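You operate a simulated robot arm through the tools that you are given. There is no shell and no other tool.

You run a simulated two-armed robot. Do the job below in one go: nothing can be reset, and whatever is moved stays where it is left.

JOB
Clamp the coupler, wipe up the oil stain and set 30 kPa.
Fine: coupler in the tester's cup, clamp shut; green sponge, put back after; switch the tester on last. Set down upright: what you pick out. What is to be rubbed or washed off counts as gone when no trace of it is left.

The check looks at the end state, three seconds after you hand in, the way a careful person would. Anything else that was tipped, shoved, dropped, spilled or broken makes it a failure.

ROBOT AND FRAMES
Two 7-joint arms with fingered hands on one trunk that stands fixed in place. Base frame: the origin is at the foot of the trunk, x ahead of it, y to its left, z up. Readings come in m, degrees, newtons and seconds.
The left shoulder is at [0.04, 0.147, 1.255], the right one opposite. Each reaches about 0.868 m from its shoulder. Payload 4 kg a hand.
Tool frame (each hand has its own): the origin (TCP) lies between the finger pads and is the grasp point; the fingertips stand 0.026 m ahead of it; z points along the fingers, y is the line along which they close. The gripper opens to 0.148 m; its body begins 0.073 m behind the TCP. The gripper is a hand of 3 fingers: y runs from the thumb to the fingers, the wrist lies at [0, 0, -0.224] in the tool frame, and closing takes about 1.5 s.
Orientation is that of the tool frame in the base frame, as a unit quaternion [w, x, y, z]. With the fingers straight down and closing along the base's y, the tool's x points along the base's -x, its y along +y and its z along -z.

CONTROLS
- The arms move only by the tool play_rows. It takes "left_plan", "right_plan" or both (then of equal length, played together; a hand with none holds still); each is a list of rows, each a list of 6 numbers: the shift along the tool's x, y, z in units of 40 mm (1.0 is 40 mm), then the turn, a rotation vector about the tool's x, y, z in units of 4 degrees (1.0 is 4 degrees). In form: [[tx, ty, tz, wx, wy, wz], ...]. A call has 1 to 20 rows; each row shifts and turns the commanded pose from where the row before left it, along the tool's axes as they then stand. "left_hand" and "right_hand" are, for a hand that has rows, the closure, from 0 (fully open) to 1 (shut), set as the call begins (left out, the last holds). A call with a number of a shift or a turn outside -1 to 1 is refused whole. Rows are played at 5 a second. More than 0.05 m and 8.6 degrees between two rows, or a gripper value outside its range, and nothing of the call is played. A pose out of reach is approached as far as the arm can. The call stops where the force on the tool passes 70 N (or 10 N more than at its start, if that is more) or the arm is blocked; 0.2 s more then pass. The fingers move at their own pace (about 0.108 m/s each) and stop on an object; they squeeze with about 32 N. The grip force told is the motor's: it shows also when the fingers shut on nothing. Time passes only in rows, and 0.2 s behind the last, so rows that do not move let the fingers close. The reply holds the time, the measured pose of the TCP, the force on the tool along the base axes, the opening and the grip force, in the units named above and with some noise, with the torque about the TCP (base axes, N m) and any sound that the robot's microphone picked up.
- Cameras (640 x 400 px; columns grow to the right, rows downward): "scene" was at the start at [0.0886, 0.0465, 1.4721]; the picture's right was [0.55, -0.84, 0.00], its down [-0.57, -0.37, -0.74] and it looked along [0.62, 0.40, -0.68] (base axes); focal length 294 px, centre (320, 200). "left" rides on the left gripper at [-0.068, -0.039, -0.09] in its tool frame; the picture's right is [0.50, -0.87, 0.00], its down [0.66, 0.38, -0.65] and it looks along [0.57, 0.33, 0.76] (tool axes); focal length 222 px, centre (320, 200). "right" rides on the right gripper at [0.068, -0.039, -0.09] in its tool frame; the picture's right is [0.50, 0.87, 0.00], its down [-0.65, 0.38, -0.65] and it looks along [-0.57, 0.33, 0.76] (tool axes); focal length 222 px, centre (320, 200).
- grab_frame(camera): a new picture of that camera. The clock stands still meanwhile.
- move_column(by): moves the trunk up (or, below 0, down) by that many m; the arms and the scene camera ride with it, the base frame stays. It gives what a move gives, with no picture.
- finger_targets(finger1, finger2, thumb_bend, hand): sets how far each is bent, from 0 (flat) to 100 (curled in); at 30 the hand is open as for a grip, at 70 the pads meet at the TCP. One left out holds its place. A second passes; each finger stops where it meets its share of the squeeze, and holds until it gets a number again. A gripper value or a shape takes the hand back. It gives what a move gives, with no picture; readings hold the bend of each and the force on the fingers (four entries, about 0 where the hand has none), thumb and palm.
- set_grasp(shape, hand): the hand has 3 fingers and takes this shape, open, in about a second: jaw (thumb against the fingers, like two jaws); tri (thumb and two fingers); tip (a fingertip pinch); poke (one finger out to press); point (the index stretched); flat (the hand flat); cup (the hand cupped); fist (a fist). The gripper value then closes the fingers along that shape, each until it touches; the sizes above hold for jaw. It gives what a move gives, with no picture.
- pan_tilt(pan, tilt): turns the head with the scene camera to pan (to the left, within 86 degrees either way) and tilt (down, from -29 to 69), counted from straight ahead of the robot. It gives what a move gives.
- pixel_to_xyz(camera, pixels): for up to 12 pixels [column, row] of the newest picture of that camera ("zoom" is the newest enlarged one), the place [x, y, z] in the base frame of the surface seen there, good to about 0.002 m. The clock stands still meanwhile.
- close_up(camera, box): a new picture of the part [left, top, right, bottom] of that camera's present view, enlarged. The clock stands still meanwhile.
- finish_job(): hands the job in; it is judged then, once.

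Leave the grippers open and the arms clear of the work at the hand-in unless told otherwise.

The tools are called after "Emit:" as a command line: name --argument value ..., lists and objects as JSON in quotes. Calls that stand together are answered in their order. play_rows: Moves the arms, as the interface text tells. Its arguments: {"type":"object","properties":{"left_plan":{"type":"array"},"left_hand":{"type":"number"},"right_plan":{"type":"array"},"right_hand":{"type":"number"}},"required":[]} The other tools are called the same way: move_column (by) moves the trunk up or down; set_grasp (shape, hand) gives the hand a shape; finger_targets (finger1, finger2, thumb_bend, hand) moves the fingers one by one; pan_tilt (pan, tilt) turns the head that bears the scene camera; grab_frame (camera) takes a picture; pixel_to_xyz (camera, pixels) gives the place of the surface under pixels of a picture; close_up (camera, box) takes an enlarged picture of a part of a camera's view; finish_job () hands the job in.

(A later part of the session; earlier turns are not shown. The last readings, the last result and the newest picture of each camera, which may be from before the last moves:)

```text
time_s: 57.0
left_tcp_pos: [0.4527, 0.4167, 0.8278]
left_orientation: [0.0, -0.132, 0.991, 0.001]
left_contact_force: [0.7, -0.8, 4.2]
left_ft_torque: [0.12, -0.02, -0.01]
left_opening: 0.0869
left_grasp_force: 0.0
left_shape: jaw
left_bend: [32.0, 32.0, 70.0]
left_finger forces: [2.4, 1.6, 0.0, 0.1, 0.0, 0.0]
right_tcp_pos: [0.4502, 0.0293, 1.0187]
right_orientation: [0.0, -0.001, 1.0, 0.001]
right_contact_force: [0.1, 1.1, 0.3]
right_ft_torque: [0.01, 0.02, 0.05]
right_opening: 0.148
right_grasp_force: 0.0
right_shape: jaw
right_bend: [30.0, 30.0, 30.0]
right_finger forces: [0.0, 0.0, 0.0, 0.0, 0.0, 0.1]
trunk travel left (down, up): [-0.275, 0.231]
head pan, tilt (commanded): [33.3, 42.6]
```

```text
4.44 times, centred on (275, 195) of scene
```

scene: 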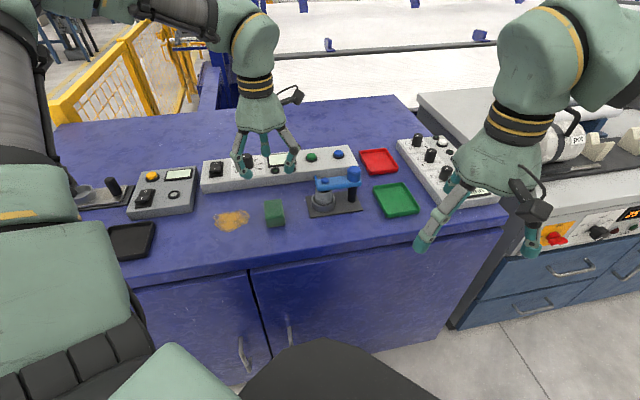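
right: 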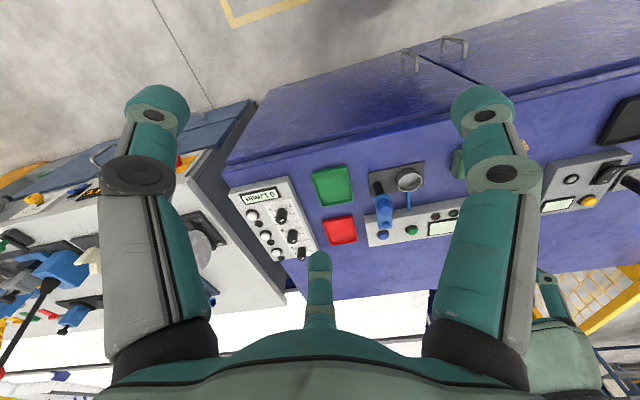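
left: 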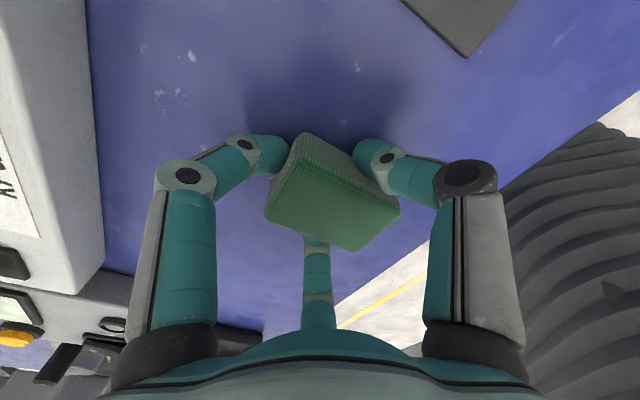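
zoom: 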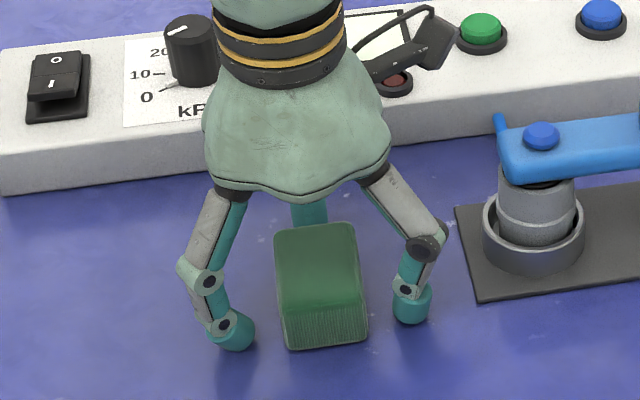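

The sponge is free and stands within ~3 mm of its old place. I lift the hand straight up.

Emit:
play_rows --left_plan '[[0, 0, -0.3, 0, 0, 0], [0, 0, -0.7, 0, 0, 0], [0, 0, -1, 0, 0, 0], [0, 0, -1, 0, 0, 0], [0, 0, -0.8, 0, 0, 0]]'

Emit:
grab_frame --camera "left"

Emit:
close_up --camera "scene" --box '[190, 140, 330, 250]'

Emit:
pixel_to_xyz --camera "zoom" --pixels '[[100, 200], [200, 280], [330, 230]]'

```text
time_s: 58.1
left_tcp_pos: [0.4528, 0.4152, 0.978]
left_orientation: [0.0, -0.131, 0.991, 0.0]
left_contact_force: [-0.3, -1.0, 0.0]
left_ft_torque: [-0.05, -0.01, 0.01]
left_opening: 0.0881
left_grasp_force: 0.1
left_shape: jaw
left_bend: [32.0, 32.0, 70.0]
left_finger forces: [0.0, 0.0, 0.0, 0.0, 0.1, 0.1]
right_tcp_pos: [0.4502, 0.0271, 1.019]
right_orientation: [0.0, 0.0, 1.0, 0.001]
right_contact_force: [-0.5, 0.4, 0.3]
right_ft_torque: [-0.01, 0.01, 0.02]
right_opening: 0.1479
right_grasp_force: 0.1
right_shape: jaw
right_bend: [30.0, 30.0, 30.0]
right_finger forces: [0.1, 0.0, 0.1, 0.0, 0.0, 0.1]
trunk travel left (down, up): [-0.275, 0.231]
head pan, tilt (commanded): [33.3, 42.6]
```

```text
taken
```

left: 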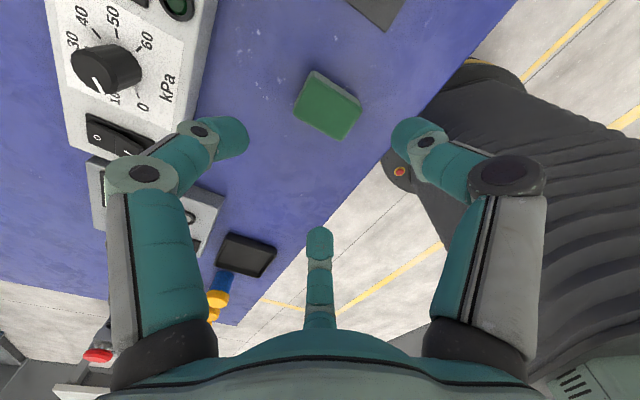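

```text
3.64 times, centred on (260, 195) of scene
```

zoom: 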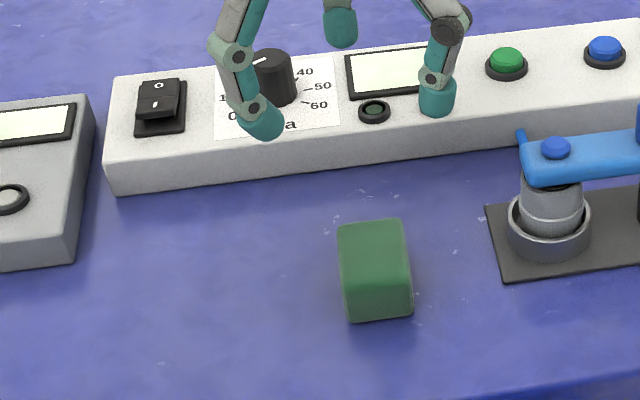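

```text
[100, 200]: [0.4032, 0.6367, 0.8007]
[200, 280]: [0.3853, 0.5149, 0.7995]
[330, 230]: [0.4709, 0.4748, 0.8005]
```

The sponge is back and the bench is clean. Next is the dial, centred near (0.538, 0.580), which is far for the left arm. I move outward toward it at z≈1.0 to see how far a level hand can get.

Emit:
play_rows --left_plan '[[-0.34, 0.556, -0.1, 0, 0, 0], [-0.34, 0.556, -0.1, 0, 0, 0], [-0.34, 0.556, -0.1, 0, 0, 0], [-0.34, 0.556, -0.1, 0, 0, 0], [-0.34, 0.556, -0.1, 0, 0, 0], [-0.34, 0.2, 0, 0, 0, 0], [-0.34, 0.2, 0, 0, 0, 0], [-0.34, 0.2, 0, 0, 0, 0]]'

Emit:
grab_frame --camera "left"

Emit:
grab_frame --camera "scene"

```text
time_s: 60.0
left_tcp_pos: [0.5223, 0.576, 0.9968]
left_orientation: [0.001, -0.131, 0.991, 0.0]
left_contact_force: [-0.2, -0.1, 1.2]
left_ft_torque: [-0.01, 0.01, -0.01]
left_opening: 0.0881
left_grasp_force: 0.0
left_shape: jaw
left_bend: [32.0, 32.0, 70.0]
left_finger forces: [0.1, 0.0, 0.0, 0.1, 0.0, 0.0]
right_tcp_pos: [0.4517, 0.0295, 1.0192]
right_orientation: [-0.001, 0.0, 1.0, 0.0]
right_contact_force: [-0.1, 0.0, 0.5]
right_ft_torque: [0.01, 0.01, 0.0]
right_opening: 0.1479
right_grasp_force: 0.1
right_shape: jaw
right_bend: [30.0, 30.0, 30.0]
right_finger forces: [0.1, 0.0, 0.1, 0.0, 0.1, 0.0]
trunk travel left (down, up): [-0.275, 0.231]
head pan, tilt (commanded): [33.3, 42.6]
```

```text
taken
```

left: 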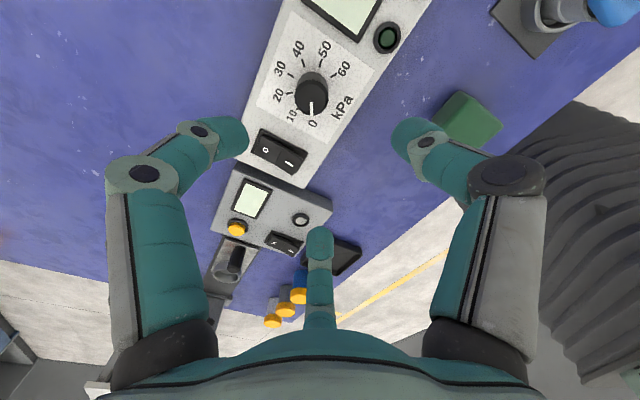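

```text
taken
```

scene: 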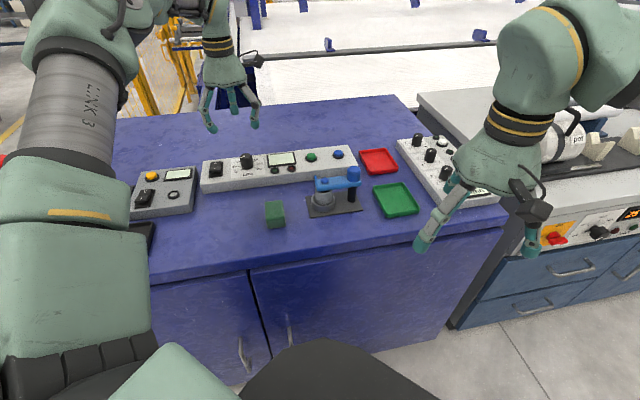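

The level hand reached (0.522, 0.576), so the dial is within reach. In the left picture the dial knob is at (311,92), with its white mark pointing to 0 and 30 at (280,68). I measure knob and scale marks.

Emit:
close_up --camera "left" --box '[250, 20, 380, 150]'

Emit:
pixel_to_xyz --camera "left" --pixels '[[311, 96], [300, 96], [322, 96], [311, 86], [311, 108], [313, 114], [291, 76], [293, 107], [330, 79], [280, 68], [313, 124], [345, 68]]'

```text
3.08 times, centred on (315, 85) of left
```

zoom: 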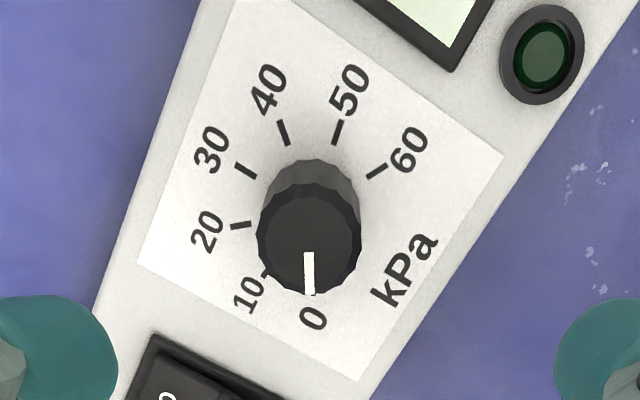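

```text
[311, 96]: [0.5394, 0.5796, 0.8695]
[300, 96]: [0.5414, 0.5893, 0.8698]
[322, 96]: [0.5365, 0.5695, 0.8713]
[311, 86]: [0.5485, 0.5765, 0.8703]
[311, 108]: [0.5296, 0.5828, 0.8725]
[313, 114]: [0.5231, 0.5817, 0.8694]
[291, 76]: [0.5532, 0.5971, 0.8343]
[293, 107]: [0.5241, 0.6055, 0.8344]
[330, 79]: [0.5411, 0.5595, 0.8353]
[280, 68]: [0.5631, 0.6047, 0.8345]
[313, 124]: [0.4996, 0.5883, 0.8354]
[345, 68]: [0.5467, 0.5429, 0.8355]
```

The knob's centre is (0.538, 0.580), top z=0.871, mark at 0; 30 lies straight away from the robot (base angle 45°), i.e. 120° clockwise from here. I move over the knob at z≈0.96 and pre-turn the hand counter-clockwise to leave room for the clockwise twist.

Emit:
play_rows --left_plan '[[-0.206, 0, 0.45, 0, 0, 0], [-0.206, 0, 0.45, 0, 0, 0], [0, 0, 0, 0, 0, -1], [0, 0, 0, 0, 0, -1], [0, 0, 0, 0, 0, -1], [0, 0, 0, 0, 0, -1], [0, 0, 0, 0, 0, -1], [0, 0, 0, 0, 0, -1], [0, 0, 0, 0, 0, -1], [0, 0, 0, 0, 0, -1], [0, 0, 0, 0, 0, -1], [0, 0, 0, 0, 0, -1], [0, 0, 0, 0, 0, -1], [0, 0, 0, 0, 0, -1], [0, 0, 0, 0, 0, -1], [0, 0, 0, 0, 0, -1], [0, 0, 0, 0, 0, -1], [0, 0, 0, 0, 0, -1], [0, 0, 0, 0, 0, -1], [0, 0, 0, 0, 0, 0]]' --left_hand 0.5

Emit:
grab_frame --camera "left"

Emit:
grab_frame --camera "scene"

```text
time_s: 64.2
left_tcp_pos: [0.5379, 0.5788, 0.9618]
left_orientation: [0.001, -0.664, 0.748, 0.001]
left_contact_force: [0.3, -0.3, 0.2]
left_ft_torque: [0.01, -0.02, -0.02]
left_opening: 0.0747
left_grasp_force: 0.1
left_shape: jaw
left_bend: [36.0, 36.0, 70.0]
left_finger forces: [0.2, 0.0, 0.0, 0.1, 0.0, 0.0]
right_tcp_pos: [0.4505, 0.027, 1.0186]
right_orientation: [-0.001, 0.0, 1.0, 0.0]
right_contact_force: [0.0, 0.0, 0.1]
right_ft_torque: [0.0, -0.02, -0.01]
right_opening: 0.1481
right_grasp_force: 0.1
right_shape: jaw
right_bend: [30.0, 30.0, 30.0]
right_finger forces: [0.1, 0.1, 0.0, 0.0, 0.1, 0.0]
trunk travel left (down, up): [-0.275, 0.231]
head pan, tilt (commanded): [33.3, 42.6]
```

```text
taken
```

left: 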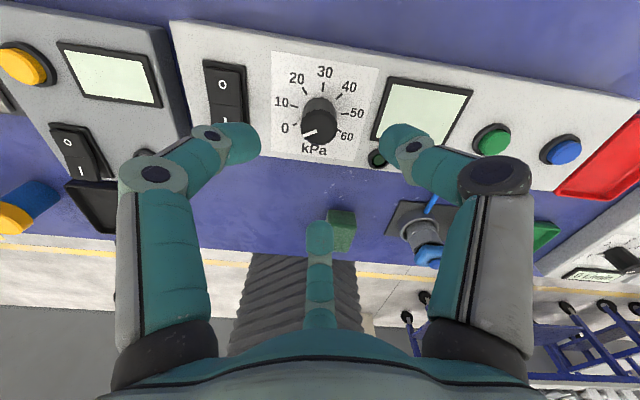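

```text
taken
```

scene: 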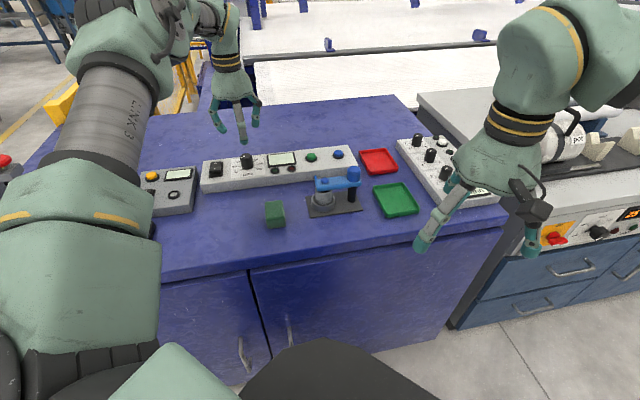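

Yaw is now about 83° counter-clockwise and the dial reads upright in the left picture; mark at 0, 30 at top. I zoom to check the centring over the knob.

Emit:
close_up --camera "left" --box '[260, 50, 390, 180]'

Emit:
pixel_to_xyz --camera "left" --pixels '[[319, 130], [303, 130], [335, 130], [319, 118], [319, 144]]'

```text
3.08 times, centred on (325, 115) of left
```

zoom: 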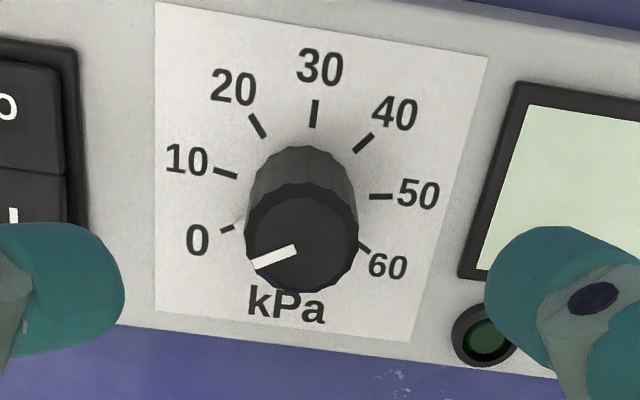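

```text
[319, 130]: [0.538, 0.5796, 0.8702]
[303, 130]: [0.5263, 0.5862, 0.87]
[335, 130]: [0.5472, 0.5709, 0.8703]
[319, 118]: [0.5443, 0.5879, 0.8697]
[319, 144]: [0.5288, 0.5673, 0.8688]
```

The knob is centred to within 2 mm. I turn 16° more counter-clockwise, correct 2 mm, and go down to z≈0.90.

Emit:
play_rows --left_plan '[[0, 0, 0, 0, 0, -1], [0, 0, 0, 0, 0, -1], [0, 0, 0, 0, 0, -1], [0, 0, 0, 0, 0, -1], [-0.045, -0.033, 0.77, 0, 0, 0], [0, 0, 0.77, 0, 0, 0]]' --left_hand 0.55

Emit:
grab_frame --camera "left"

Emit:
close_up --camera "scene" --box '[190, 90, 310, 200]'

```text
time_s: 65.5
left_tcp_pos: [0.5394, 0.5822, 0.9006]
left_orientation: [0.0, 0.761, -0.649, 0.0]
left_contact_force: [-0.4, 0.8, -0.4]
left_ft_torque: [0.04, -0.01, 0.0]
left_opening: 0.0671
left_grasp_force: 0.1
left_shape: jaw
left_bend: [39.0, 39.0, 70.0]
left_finger forces: [0.0, 0.1, 0.0, 0.1, 0.0, 0.0]
right_tcp_pos: [0.4505, 0.0281, 1.0185]
right_orientation: [0.0, -0.001, 1.0, 0.0]
right_contact_force: [-0.4, 0.2, -0.4]
right_ft_torque: [-0.01, -0.03, -0.02]
right_opening: 0.148
right_grasp_force: 0.0
right_shape: jaw
right_bend: [30.0, 30.0, 30.0]
right_finger forces: [0.1, 0.0, 0.0, 0.1, 0.1, 0.0]
trunk travel left (down, up): [-0.275, 0.231]
head pan, tilt (commanded): [33.3, 42.6]
```

```text
taken
```

left: 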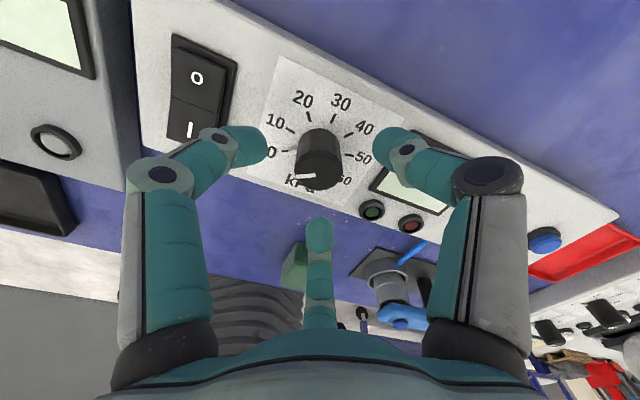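

```text
3.64 times, centred on (250, 145) of scene
```

zoom: 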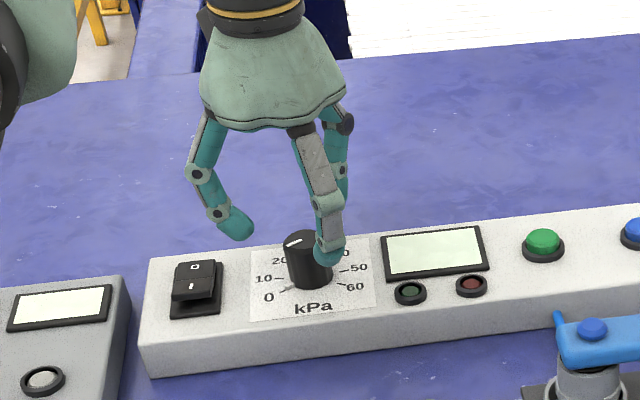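

Well centred. I go down the last 37 mm so the fingertips are just above the panel, then close on the knob.

Emit:
play_rows --left_plan '[[0, 0, 0.46, 0, 0, 0], [0, 0, 0.46, 0, 0, 0]]'

Emit:
play_rows --left_plan '[[0, 0, 0, 0, 0, 0], [0, 0, 0, 0, 0, 0], [0, 0, 0, 0, 0, 0], [0, 0, 0, 0, 0, 0], [0, 0, 0, 0, 0, 0], [0, 0, 0, 0, 0, 0]]' --left_hand 1.0

Emit:
grab_frame --camera "left"

Emit:
close_up --camera "scene" --box '[190, 90, 310, 200]'

```text
time_s: 66.2
left_tcp_pos: [0.5381, 0.5843, 0.8726]
left_orientation: [-0.003, 0.761, -0.649, 0.0]
left_contact_force: [-0.3, 0.1, 0.7]
left_ft_torque: [0.04, -0.02, -0.02]
left_opening: 0.067
left_grasp_force: 0.1
left_shape: jaw
left_bend: [39.0, 39.0, 70.0]
left_finger forces: [0.1, 0.0, 0.0, 0.0, 0.0, 0.1]
left hand out of reach, approached as far as the arm can: row 2
right_tcp_pos: [0.45, 0.0278, 1.0182]
right_orientation: [-0.001, 0.0, 1.0, 0.0]
right_contact_force: [0.5, 0.6, 0.3]
right_ft_torque: [-0.02, -0.02, 0.02]
right_opening: 0.148
right_grasp_force: 0.1
right_shape: jaw
right_bend: [30.0, 30.0, 30.0]
right_finger forces: [0.1, 0.0, 0.0, 0.0, 0.0, 0.0]
trunk travel left (down, up): [-0.275, 0.231]
head pan, tilt (commanded): [33.3, 42.6]
```

```text
time_s: 67.5
left_tcp_pos: [0.5388, 0.5835, 0.8735]
left_orientation: [-0.002, 0.761, -0.648, 0.001]
left_contact_force: [0.6, -1.7, -4.0]
left_ft_torque: [-0.03, -0.04, 0.0]
left_opening: 0.0245
left_grasp_force: 32.3
left_shape: jaw
left_bend: [75.0, 76.0, 70.0]
left_finger forces: [28.0, 28.7, 0.1, 0.0, 28.4, 0.1]
right_tcp_pos: [0.4511, 0.0279, 1.0185]
right_orientation: [-0.001, 0.0, 1.0, -0.001]
right_contact_force: [-0.8, -0.9, 0.3]
right_ft_torque: [-0.02, 0.04, 0.04]
right_opening: 0.148
right_grasp_force: 0.1
right_shape: jaw
right_bend: [30.0, 30.0, 30.0]
right_finger forces: [0.0, 0.0, 0.0, 0.0, 0.0, 0.0]
trunk travel left (down, up): [-0.275, 0.231]
head pan, tilt (commanded): [33.3, 42.6]
```

```text
taken
```

left: 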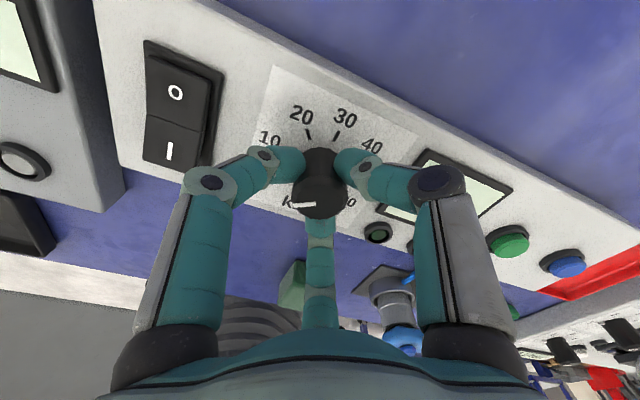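

```text
3.64 times, centred on (250, 145) of scene
```

zoom: 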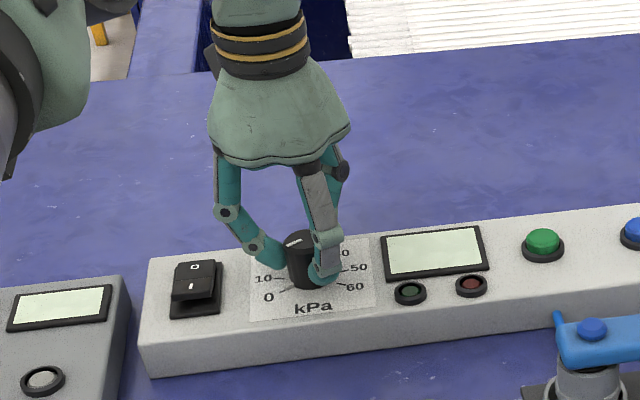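

The reach limit stopped me at z=0.873, but the fingertips hold the upper half of the knob (28 N each). I turn clockwise 12° first and watch.

Emit:
play_rows --left_plan '[[0, 0, 0, 0, 0, 1], [0, 0, 0, 0, 0, 1], [0, 0, 0, 0, 0, 1]]'

Emit:
grab_frame --camera "left"

Emit:
close_up --camera "scene" --box '[210, 120, 290, 190]'

```text
time_s: 68.3
left_tcp_pos: [0.54, 0.5828, 0.8727]
left_orientation: [0.001, -0.689, 0.725, 0.0]
left_contact_force: [2.5, 0.1, -5.4]
left_ft_torque: [0.0, -0.04, 0.03]
left_opening: 0.0248
left_grasp_force: 32.3
left_shape: jaw
left_bend: [75.0, 76.0, 70.0]
left_finger forces: [28.2, 28.2, 0.1, 0.0, 30.3, 0.0]
right_tcp_pos: [0.4511, 0.0283, 1.0178]
right_orientation: [0.0, 0.0, 1.0, 0.0]
right_contact_force: [-0.5, -0.7, 0.3]
right_ft_torque: [0.0, 0.03, -0.01]
right_opening: 0.1479
right_grasp_force: 0.0
right_shape: jaw
right_bend: [30.0, 30.0, 30.0]
right_finger forces: [0.0, 0.0, 0.1, 0.0, 0.0, 0.0]
trunk travel left (down, up): [-0.275, 0.231]
head pan, tilt (commanded): [33.3, 42.6]
```

```text
taken
```

left: 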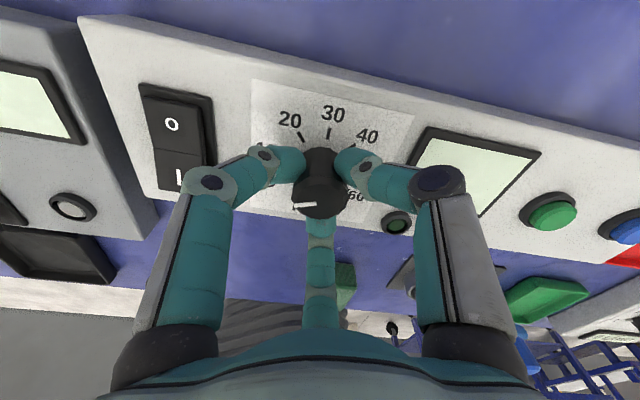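

```text
5.71 times, centred on (250, 155) of scene
```

zoom: 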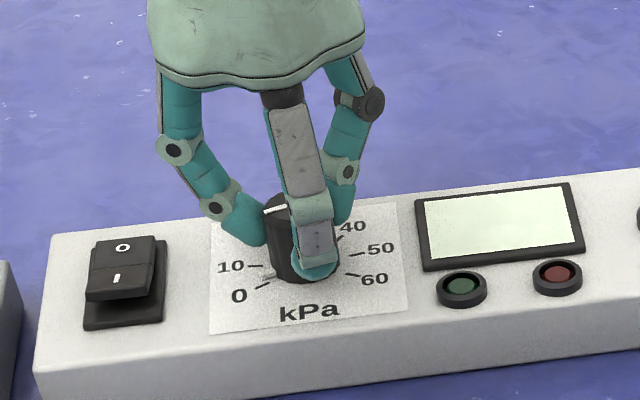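

The mark keeps its place relative to the hand, so the knob turns with it. I turn 40° more.

Emit:
play_rows --left_plan '[[0, 0, 0, 0, 0, 1], [0, 0, 0, 0, 0, 1], [0, 0, 0, 0, 0, 1], [0, 0, 0, 0, 0, 1], [0, 0, 0, 0, 0, 1], [0, 0, 0, 0, 0, 1], [0, 0, 0, 0, 0, 1], [0, 0, 0, 0, 0, 1], [0, 0, 0, 0, 0, 1], [0, 0, 0, 0, 0, 1]]'

Emit:
grab_frame --camera "left"

Emit:
close_up --camera "scene" --box '[210, 120, 290, 190]'

```text
time_s: 70.5
left_tcp_pos: [0.5414, 0.5819, 0.8732]
left_orientation: [0.0, -0.399, 0.917, 0.0]
left_contact_force: [6.2, -2.7, -7.9]
left_ft_torque: [-0.1, -0.18, 0.05]
left_opening: 0.0248
left_grasp_force: 32.4
left_shape: jaw
left_bend: [75.0, 76.0, 70.0]
left_finger forces: [28.0, 28.0, 0.1, 0.0, 33.6, 0.0]
right_tcp_pos: [0.4516, 0.0275, 1.0183]
right_orientation: [-0.001, 0.002, 1.0, 0.0]
right_contact_force: [0.4, -0.1, -0.4]
right_ft_torque: [0.02, 0.0, 0.0]
right_opening: 0.1477
right_grasp_force: 0.0
right_shape: jaw
right_bend: [30.0, 30.0, 30.0]
right_finger forces: [0.0, 0.1, 0.0, 0.0, 0.0, 0.1]
trunk travel left (down, up): [-0.275, 0.231]
head pan, tilt (commanded): [33.3, 42.6]
```

```text
taken
```

left: 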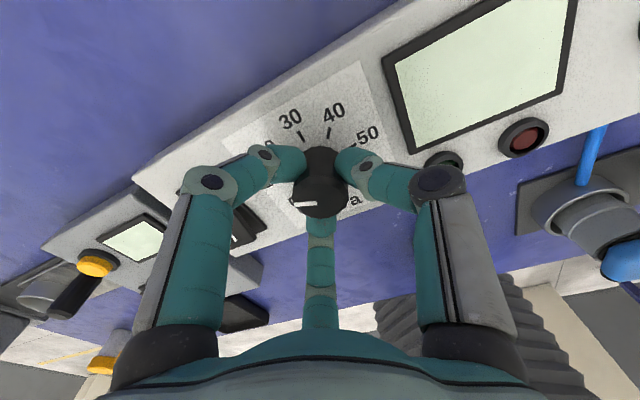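

```text
5.71 times, centred on (250, 155) of scene
```

zoom: 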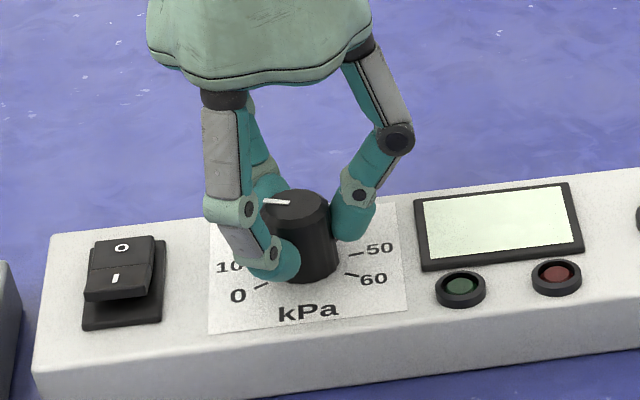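

Turned 52° and still no slip. I turn 48° more.

Emit:
play_rows --left_plan '[[0, 0, 0, 0, 0, 1], [0, 0, 0, 0, 0, 1], [0, 0, 0, 0, 0, 1], [0, 0, 0, 0, 0, 1], [0, 0, 0, 0, 0, 1], [0, 0, 0, 0, 0, 1], [0, 0, 0, 0, 0, 1], [0, 0, 0, 0, 0, 1], [0, 0, 0, 0, 0, 1], [0, 0, 0, 0, 0, 1], [0, 0, 0, 0, 0, 1], [0, 0, 0, 0, 0, 1]]'

Emit:
grab_frame --camera "left"

Emit:
close_up --camera "scene" --box '[210, 120, 290, 190]'

```text
time_s: 73.2
left_tcp_pos: [0.5408, 0.5811, 0.8743]
left_orientation: [-0.001, 0.008, 1.0, 0.0]
left_contact_force: [3.6, -16.7, -12.4]
left_ft_torque: [-0.48, -0.08, 0.08]
left_opening: 0.0245
left_grasp_force: 32.5
left_shape: jaw
left_bend: [74.0, 76.0, 70.0]
left_finger forces: [25.8, 26.0, 0.0, 0.0, 38.1, 0.0]
right_tcp_pos: [0.4513, 0.0257, 1.0175]
right_orientation: [-0.002, 0.0, 1.0, 0.001]
right_contact_force: [0.7, 0.1, -0.2]
right_ft_torque: [0.0, -0.01, 0.02]
right_opening: 0.1479
right_grasp_force: 0.0
right_shape: jaw
right_bend: [30.0, 30.0, 30.0]
right_finger forces: [0.1, 0.0, 0.0, 0.0, 0.1, 0.1]
trunk travel left (down, up): [-0.275, 0.231]
head pan, tilt (commanded): [33.3, 42.6]
```

```text
taken
```

left: 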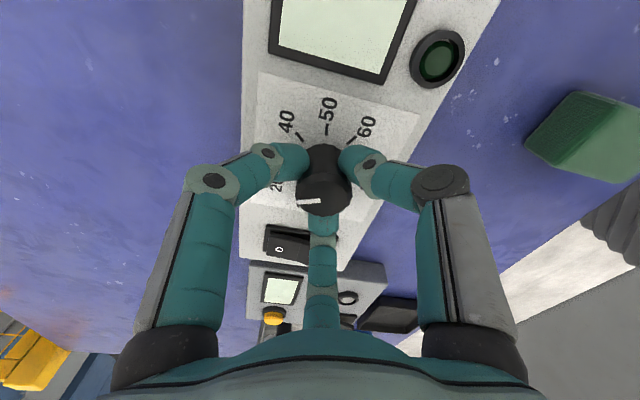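

```text
5.71 times, centred on (250, 155) of scene
```

zoom: 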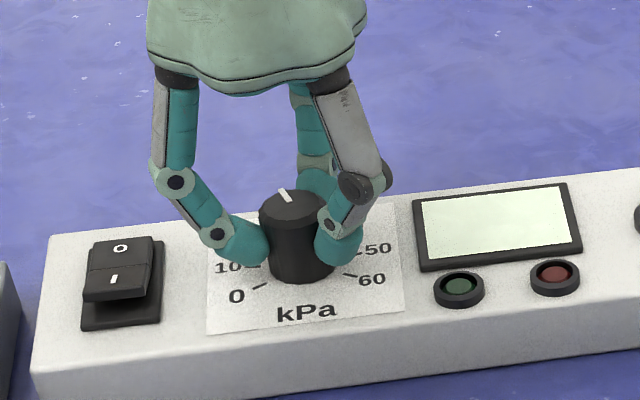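

The hand's yaw is back to about 0 after 100°. A sideways force of 17 N has built up because the hand is ~2 mm off the knob's axis, so I ease the hand -2 mm in y and 1 mm down, and read the mark.

Emit:
play_rows --left_plan '[[-0.01, -0.03, 0.015, 0, 0, 0], [-0.01, -0.03, 0.015, 0, 0, 0]]'

Emit:
close_up --camera "scene" --box '[225, 145, 265, 180]'

Emit:
close_up --camera "left" --box '[250, 80, 400, 230]'

```text
time_s: 73.8
left_tcp_pos: [0.5397, 0.5796, 0.8738]
left_orientation: [0.0, 0.007, 1.0, 0.002]
left_contact_force: [1.1, -8.3, -8.3]
left_ft_torque: [-0.34, -0.01, 0.0]
left_opening: 0.0247
left_grasp_force: 32.7
left_shape: jaw
left_bend: [74.0, 76.0, 70.0]
left_finger forces: [27.6, 28.4, 0.0, 0.1, 34.3, 0.0]
right_tcp_pos: [0.4517, 0.0283, 1.018]
right_orientation: [-0.001, 0.0, 1.0, 0.0]
right_contact_force: [-0.3, 0.0, 0.0]
right_ft_torque: [0.0, -0.03, 0.01]
right_opening: 0.1477
right_grasp_force: 0.0
right_shape: jaw
right_bend: [30.0, 30.0, 30.0]
right_finger forces: [0.0, 0.0, 0.1, 0.1, 0.0, 0.0]
trunk travel left (down, up): [-0.275, 0.231]
head pan, tilt (commanded): [33.3, 42.6]
```

```text
11.43 times, centred on (245, 162) of scene
```

zoom: 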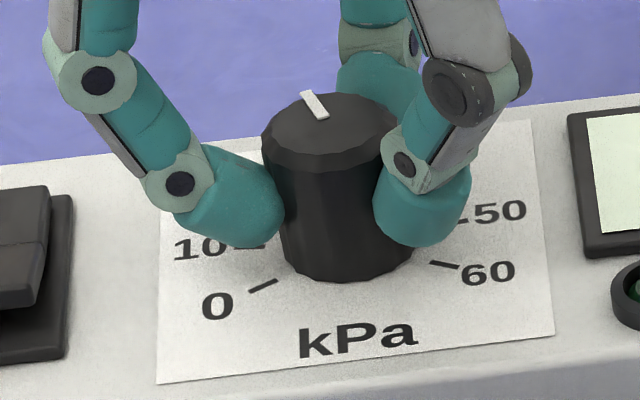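

```text
2.67 times, centred on (325, 155) of left
```

zoom: 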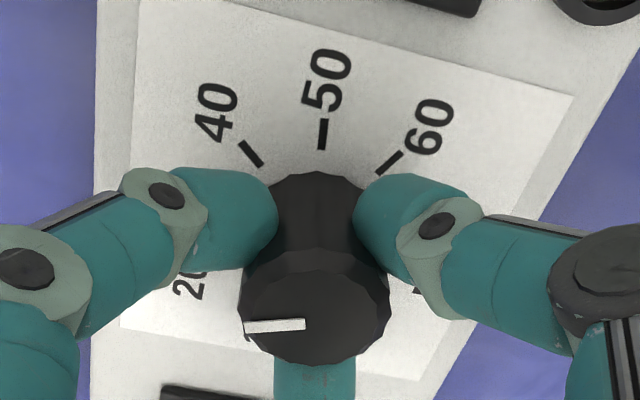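

The force has dropped to ~8 N. I read the mark's direction from the scene zoom, (308,93) to (322,117), and from the left picture.

Emit:
close_up --camera "scene" --box '[225, 145, 265, 180]'

Emit:
pixel_to_xyz --camera "zoom" --pixels '[[309, 95], [321, 115], [270, 133], [395, 125], [335, 152], [335, 130], [262, 286], [445, 264], [350, 97]]'

Emit:
pixel_to_xyz --camera "left" --pixels '[[298, 203], [318, 201], [325, 201], [325, 180], [325, 216], [345, 200], [295, 190], [293, 137], [321, 130], [346, 140]]'

```text
11.43 times, centred on (245, 162) of scene
```

zoom: 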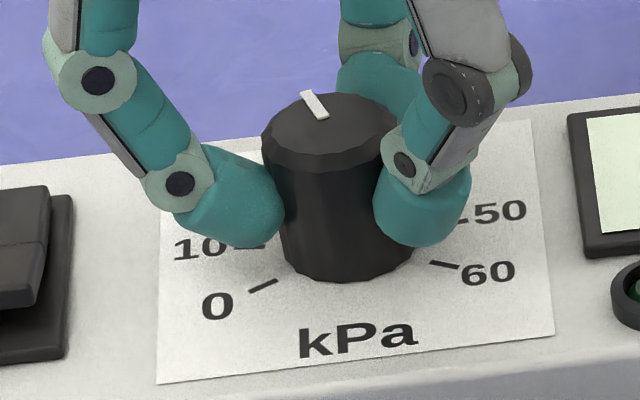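

```text
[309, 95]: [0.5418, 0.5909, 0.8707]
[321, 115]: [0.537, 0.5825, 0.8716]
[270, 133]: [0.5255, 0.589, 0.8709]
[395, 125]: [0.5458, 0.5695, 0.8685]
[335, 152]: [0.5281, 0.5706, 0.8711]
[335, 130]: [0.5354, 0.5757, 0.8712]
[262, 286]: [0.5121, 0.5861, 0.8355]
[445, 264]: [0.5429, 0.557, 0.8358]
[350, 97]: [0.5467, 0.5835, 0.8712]
```

```text
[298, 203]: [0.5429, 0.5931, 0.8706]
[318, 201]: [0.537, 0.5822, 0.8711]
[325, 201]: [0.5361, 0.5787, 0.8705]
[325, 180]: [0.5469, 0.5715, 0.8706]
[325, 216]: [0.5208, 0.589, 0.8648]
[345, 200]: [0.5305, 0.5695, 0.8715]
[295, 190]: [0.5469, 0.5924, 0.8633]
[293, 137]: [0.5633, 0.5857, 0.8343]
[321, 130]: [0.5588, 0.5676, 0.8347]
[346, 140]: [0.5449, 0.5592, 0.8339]
```

The mark is at about 61° while 30 lies at about 46° (from the 40, 50 and 60 ticks). I turn 15° more clockwise, easing another 2 mm in -y as I go.

Emit:
play_rows --left_plan '[[0, -0.012, 0.01, 0, 0, 1], [0, -0.012, 0.01, 0, 0, 1], [0, -0.012, 0.01, 0, 0, 1], [0, -0.012, 0.01, 0, 0, 0.75], [0, 0, 0, 0, 0, 0]]'

Emit:
close_up --camera "scene" --box '[225, 145, 265, 180]'

Emit:
pixel_to_xyz --camera "zoom" --pixels '[[328, 95], [330, 115]]'

Emit:
close_up --camera "left" --box '[250, 80, 400, 230]'

```text
time_s: 75.0
left_tcp_pos: [0.5399, 0.5782, 0.871]
left_orientation: [0.001, 0.139, 0.99, 0.001]
left_contact_force: [1.4, 0.8, 5.0]
left_ft_torque: [-0.04, -0.05, -0.02]
left_opening: 0.0245
left_grasp_force: 32.3
left_shape: jaw
left_bend: [74.0, 76.0, 69.0]
left_finger forces: [34.1, 32.0, 0.0, 0.0, 30.9, 0.0]
right_tcp_pos: [0.45, 0.0277, 1.0186]
right_orientation: [0.0, 0.001, 1.0, 0.001]
right_contact_force: [-0.1, 0.0, 1.0]
right_ft_torque: [-0.01, -0.02, 0.02]
right_opening: 0.1481
right_grasp_force: 0.1
right_shape: jaw
right_bend: [30.0, 30.0, 30.0]
right_finger forces: [0.0, 0.0, 0.0, 0.0, 0.0, 0.1]
trunk travel left (down, up): [-0.275, 0.231]
head pan, tilt (commanded): [33.3, 42.6]
```

```text
11.43 times, centred on (245, 162) of scene
```

zoom: 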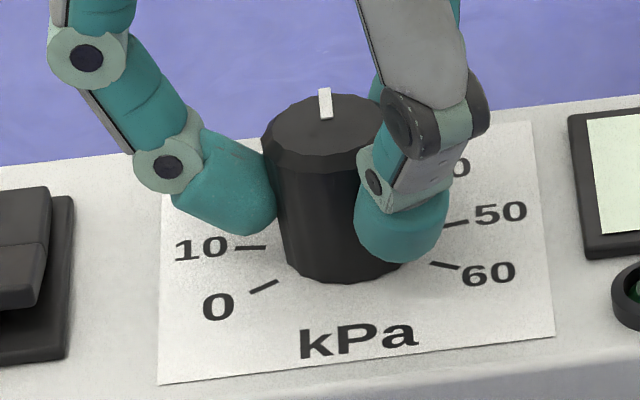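

```text
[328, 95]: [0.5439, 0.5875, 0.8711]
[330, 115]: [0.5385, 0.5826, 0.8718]
```

```text
2.67 times, centred on (325, 155) of left
```

zoom: 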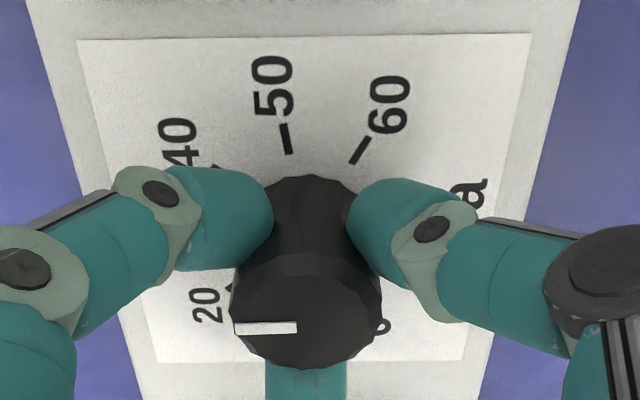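

From the label's edges in both pictures the mark now points within about 1.5° of 30, a touch short. I turn 1.4° more, then release the knob and check with a clear view.

Emit:
play_rows --left_plan '[[0, 0, 0, 0, 0, 0.35], [0, 0, 0, 0, 0, 0]]'

Emit:
play_rows --left_plan '[[0, 0, 0, 0, 0, 0], [0, 0, 0, 0, 0, 0], [0, 0, 0, 0, 0, 0], [0, 0, 0, 0, 0, 0]]' --left_hand 0.5

Emit:
play_rows --left_plan '[[0, 0, -0.5, 0, 0, 0], [0, 0, -1, 0, 0, 0], [0, 0, -1, 0, 0, 0]]'

Emit:
close_up --camera "scene" --box '[225, 140, 265, 180]'

Emit:
close_up --camera "left" --box '[250, 60, 400, 210]'

```text
time_s: 75.5
left_tcp_pos: [0.54, 0.5772, 0.8738]
left_orientation: [0.001, 0.151, 0.989, 0.0]
left_contact_force: [1.2, 1.8, 7.4]
left_ft_torque: [0.0, 0.0, -0.01]
left_opening: 0.0247
left_grasp_force: 32.0
left_shape: jaw
left_bend: [74.0, 76.0, 69.0]
left_finger forces: [34.2, 33.3, 0.0, 0.0, 30.5, 0.1]
right_tcp_pos: [0.4505, 0.0279, 1.0193]
right_orientation: [0.001, 0.0, 1.0, 0.001]
right_contact_force: [0.1, -0.3, -0.1]
right_ft_torque: [0.03, 0.03, -0.01]
right_opening: 0.1479
right_grasp_force: 0.1
right_shape: jaw
right_bend: [30.0, 30.0, 30.0]
right_finger forces: [0.1, 0.0, 0.0, 0.0, 0.0, 0.0]
trunk travel left (down, up): [-0.275, 0.231]
head pan, tilt (commanded): [33.3, 42.6]
```

```text
time_s: 76.5
left_tcp_pos: [0.5399, 0.578, 0.8711]
left_orientation: [0.0, 0.15, 0.989, 0.0]
left_contact_force: [1.1, -0.1, 0.4]
left_ft_torque: [-0.03, 0.02, -0.03]
left_opening: 0.0733
left_grasp_force: 0.0
left_shape: jaw
left_bend: [36.0, 36.0, 70.0]
left_finger forces: [0.1, 0.0, 0.1, 0.1, 0.1, 0.0]
right_tcp_pos: [0.4505, 0.0284, 1.0182]
right_orientation: [-0.001, 0.0, 1.0, 0.001]
right_contact_force: [1.1, -0.4, 0.0]
right_ft_torque: [0.02, 0.02, -0.02]
right_opening: 0.1481
right_grasp_force: 0.0
right_shape: jaw
right_bend: [30.0, 30.0, 30.0]
right_finger forces: [0.0, 0.0, 0.0, 0.0, 0.0, 0.1]
trunk travel left (down, up): [-0.275, 0.231]
head pan, tilt (commanded): [33.3, 42.6]
```

```text
time_s: 77.3
left_tcp_pos: [0.5395, 0.5774, 0.9726]
left_orientation: [0.001, 0.15, 0.989, 0.001]
left_contact_force: [0.1, 0.4, 0.3]
left_ft_torque: [0.01, 0.01, 0.05]
left_opening: 0.0737
left_grasp_force: 0.1
left_shape: jaw
left_bend: [36.0, 36.0, 70.0]
left_finger forces: [0.0, 0.0, 0.0, 0.0, 0.0, 0.0]
right_tcp_pos: [0.4495, 0.0265, 1.0188]
right_orientation: [0.0, 0.0, 1.0, 0.001]
right_contact_force: [0.0, 0.0, -1.4]
right_ft_torque: [0.0, -0.02, -0.01]
right_opening: 0.1481
right_grasp_force: 0.0
right_shape: jaw
right_bend: [30.0, 30.0, 30.0]
right_finger forces: [0.0, 0.0, 0.0, 0.1, 0.0, 0.0]
trunk travel left (down, up): [-0.275, 0.231]
head pan, tilt (commanded): [33.3, 42.6]
```

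```text
10.00 times, centred on (245, 160) of scene
```

zoom: 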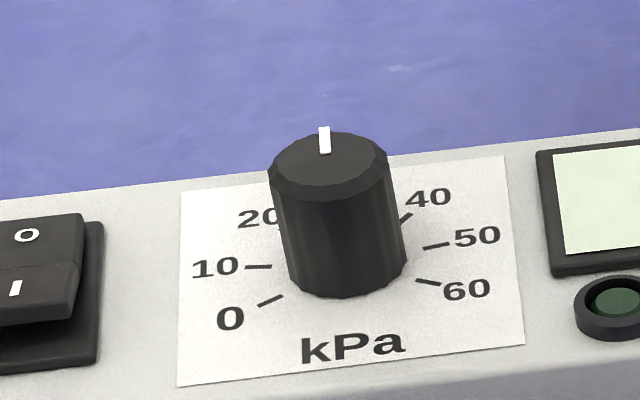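

```text
2.67 times, centred on (325, 135) of left
```

zoom: 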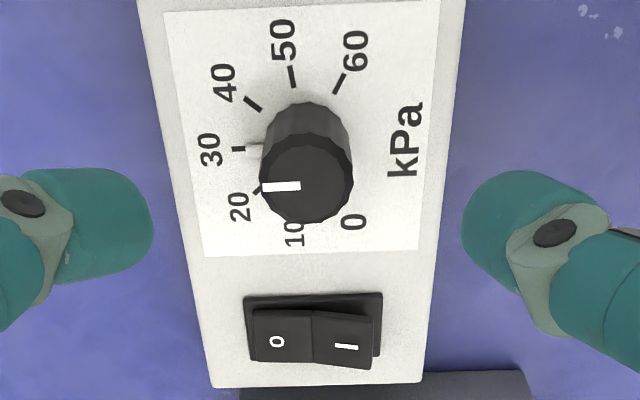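

A small grey pointer at the knob's foot now sits next to the 30 tick. I zoom on it in the left picture around (267,116) for the alignment.

Emit:
close_up --camera "left" --box '[285, 90, 345, 145]'

```text
7.27 times, centred on (315, 118) of left
```

zoom: 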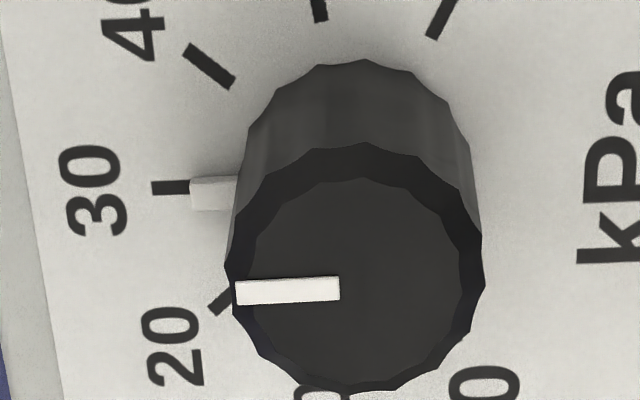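

The foot pointer lines up with the 30 tick (the small offset is its height), and the top mark is parallel to the label's edge within 0.5°: 30 kPa is set. Now I measure the rocker: "I" near (334,190), "O" near (309,188) in the left picture.

Emit:
close_up --camera "left" --box '[285, 155, 365, 215]'

Emit:
pixel_to_xyz --camera "left" --pixels '[[334, 190], [309, 188], [342, 183], [342, 195], [328, 190], [338, 190], [344, 190], [300, 188], [322, 190], [296, 200], [347, 200]]'

Emit:
close_up --camera "scene" --box '[190, 145, 240, 195]'

```text
6.67 times, centred on (325, 185) of left
```

zoom: 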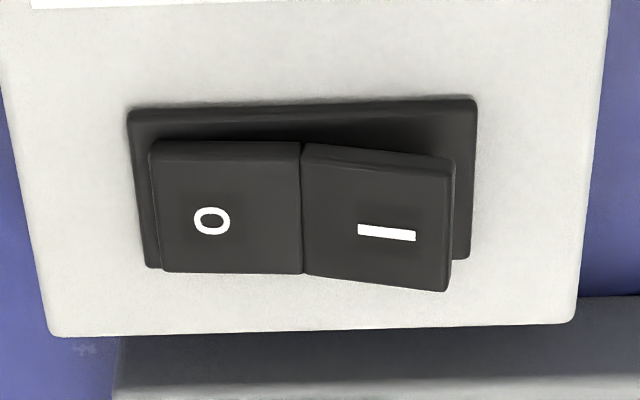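

```text
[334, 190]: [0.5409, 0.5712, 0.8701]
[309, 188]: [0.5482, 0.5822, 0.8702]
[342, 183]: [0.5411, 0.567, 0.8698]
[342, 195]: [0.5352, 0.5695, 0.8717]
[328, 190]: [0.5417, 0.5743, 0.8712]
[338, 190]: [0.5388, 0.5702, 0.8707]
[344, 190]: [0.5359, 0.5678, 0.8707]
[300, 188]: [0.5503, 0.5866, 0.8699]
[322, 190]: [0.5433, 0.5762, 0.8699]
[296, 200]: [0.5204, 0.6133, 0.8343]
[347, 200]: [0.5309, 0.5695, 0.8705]
```

```text
8.00 times, centred on (215, 170) of scene
```

zoom: 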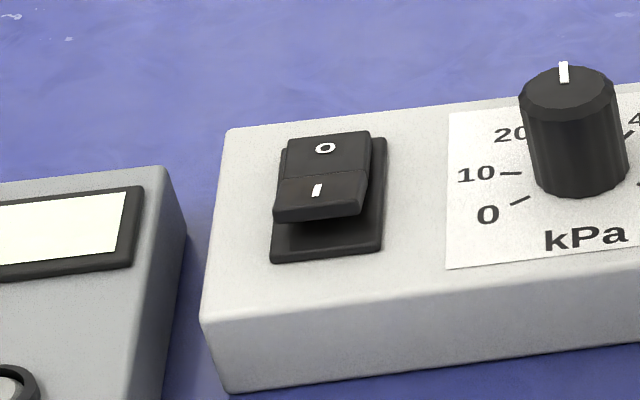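

That query used an older left frame; I grab a fresh one and measure again.

Emit:
grab_frame --camera "left"

Emit:
pixel_to_xyz --camera "left" --pixels '[[334, 190], [309, 188], [340, 183], [340, 195], [328, 190], [338, 190], [342, 190], [300, 188], [322, 190], [315, 180], [320, 127], [348, 185]]'

```text
taken
```

left: 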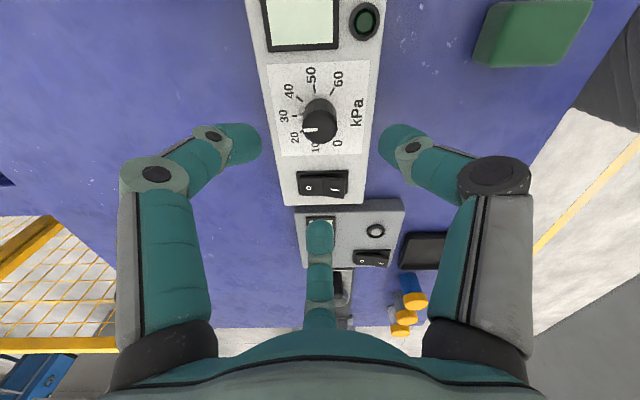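

```text
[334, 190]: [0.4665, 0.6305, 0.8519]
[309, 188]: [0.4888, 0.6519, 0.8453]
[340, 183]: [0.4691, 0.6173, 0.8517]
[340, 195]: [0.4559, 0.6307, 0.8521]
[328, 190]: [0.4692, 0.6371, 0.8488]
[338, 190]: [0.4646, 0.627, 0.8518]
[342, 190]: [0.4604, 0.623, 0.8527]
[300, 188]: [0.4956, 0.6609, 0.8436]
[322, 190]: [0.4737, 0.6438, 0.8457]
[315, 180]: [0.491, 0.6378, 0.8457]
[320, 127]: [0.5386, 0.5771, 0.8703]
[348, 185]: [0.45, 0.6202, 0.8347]
```

The "I" half's press point is about (0.464, 0.627, 0.852). I move the hand over it at z≈0.97, set the "poke" shape and look.

Emit:
play_rows --left_plan '[[0.723, 0.274, 0, 0, 0, 0], [0.723, 0.274, 0, 0, 0, 0], [0.723, 0.274, 0, 0, 0, 0]]'

Emit:
set_grasp --hand "left" --shape "poke"

Emit:
grab_frame --camera "left"

Emit:
grab_frame --camera "scene"

```text
time_s: 78.2
left_tcp_pos: [0.4661, 0.6341, 0.9696]
left_orientation: [0.001, 0.151, 0.989, 0.0]
left_contact_force: [0.2, 0.4, 0.1]
left_ft_torque: [0.0, -0.04, 0.02]
left_opening: 0.0735
left_grasp_force: 0.2
left_shape: jaw
left_bend: [36.0, 36.0, 70.0]
left_finger forces: [0.0, 0.0, 0.0, 0.1, 0.1, 0.0]
right_tcp_pos: [0.4496, 0.0282, 1.0186]
right_orientation: [0.0, -0.001, 1.0, 0.0]
right_contact_force: [-0.4, 0.6, -0.4]
right_ft_torque: [-0.02, -0.03, -0.03]
right_opening: 0.1478
right_grasp_force: 0.1
right_shape: jaw
right_bend: [30.0, 30.0, 30.0]
right_finger forces: [0.0, 0.0, 0.0, 0.1, 0.0, 0.0]
trunk travel left (down, up): [-0.275, 0.231]
head pan, tilt (commanded): [33.3, 42.6]
```

```text
time_s: 79.0
left_tcp_pos: [0.4672, 0.6349, 0.9696]
left_orientation: [0.001, 0.15, 0.989, 0.0]
left_contact_force: [-0.1, 0.3, 0.2]
left_ft_torque: [-0.02, 0.03, -0.03]
left_opening: 0.0
left_grasp_force: 0.0
left_shape: poke
left_bend: [100.0, 100.0, 40.0]
left_finger forces: [0.0, 0.0, 0.1, 0.1, 0.0, 0.0]
right_tcp_pos: [0.4506, 0.0267, 1.018]
right_orientation: [-0.001, 0.0, 1.0, 0.0]
right_contact_force: [0.2, -0.3, 0.5]
right_ft_torque: [0.02, -0.01, 0.03]
right_opening: 0.1478
right_grasp_force: 0.0
right_shape: jaw
right_bend: [30.0, 30.0, 30.0]
right_finger forces: [0.2, 0.0, 0.0, 0.0, 0.0, 0.1]
trunk travel left (down, up): [-0.275, 0.231]
head pan, tilt (commanded): [33.3, 42.6]
```

```text
taken
```

left: 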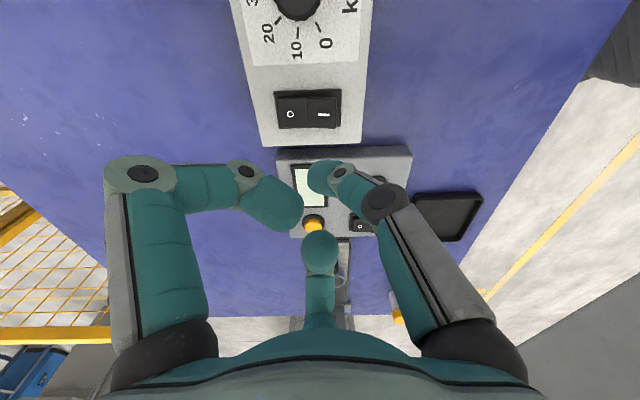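

```text
taken
```

scene: 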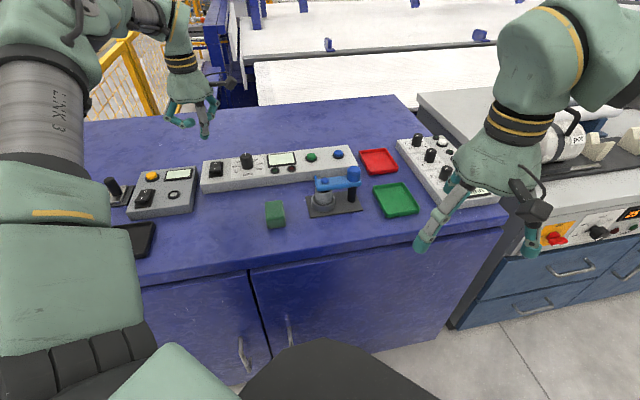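

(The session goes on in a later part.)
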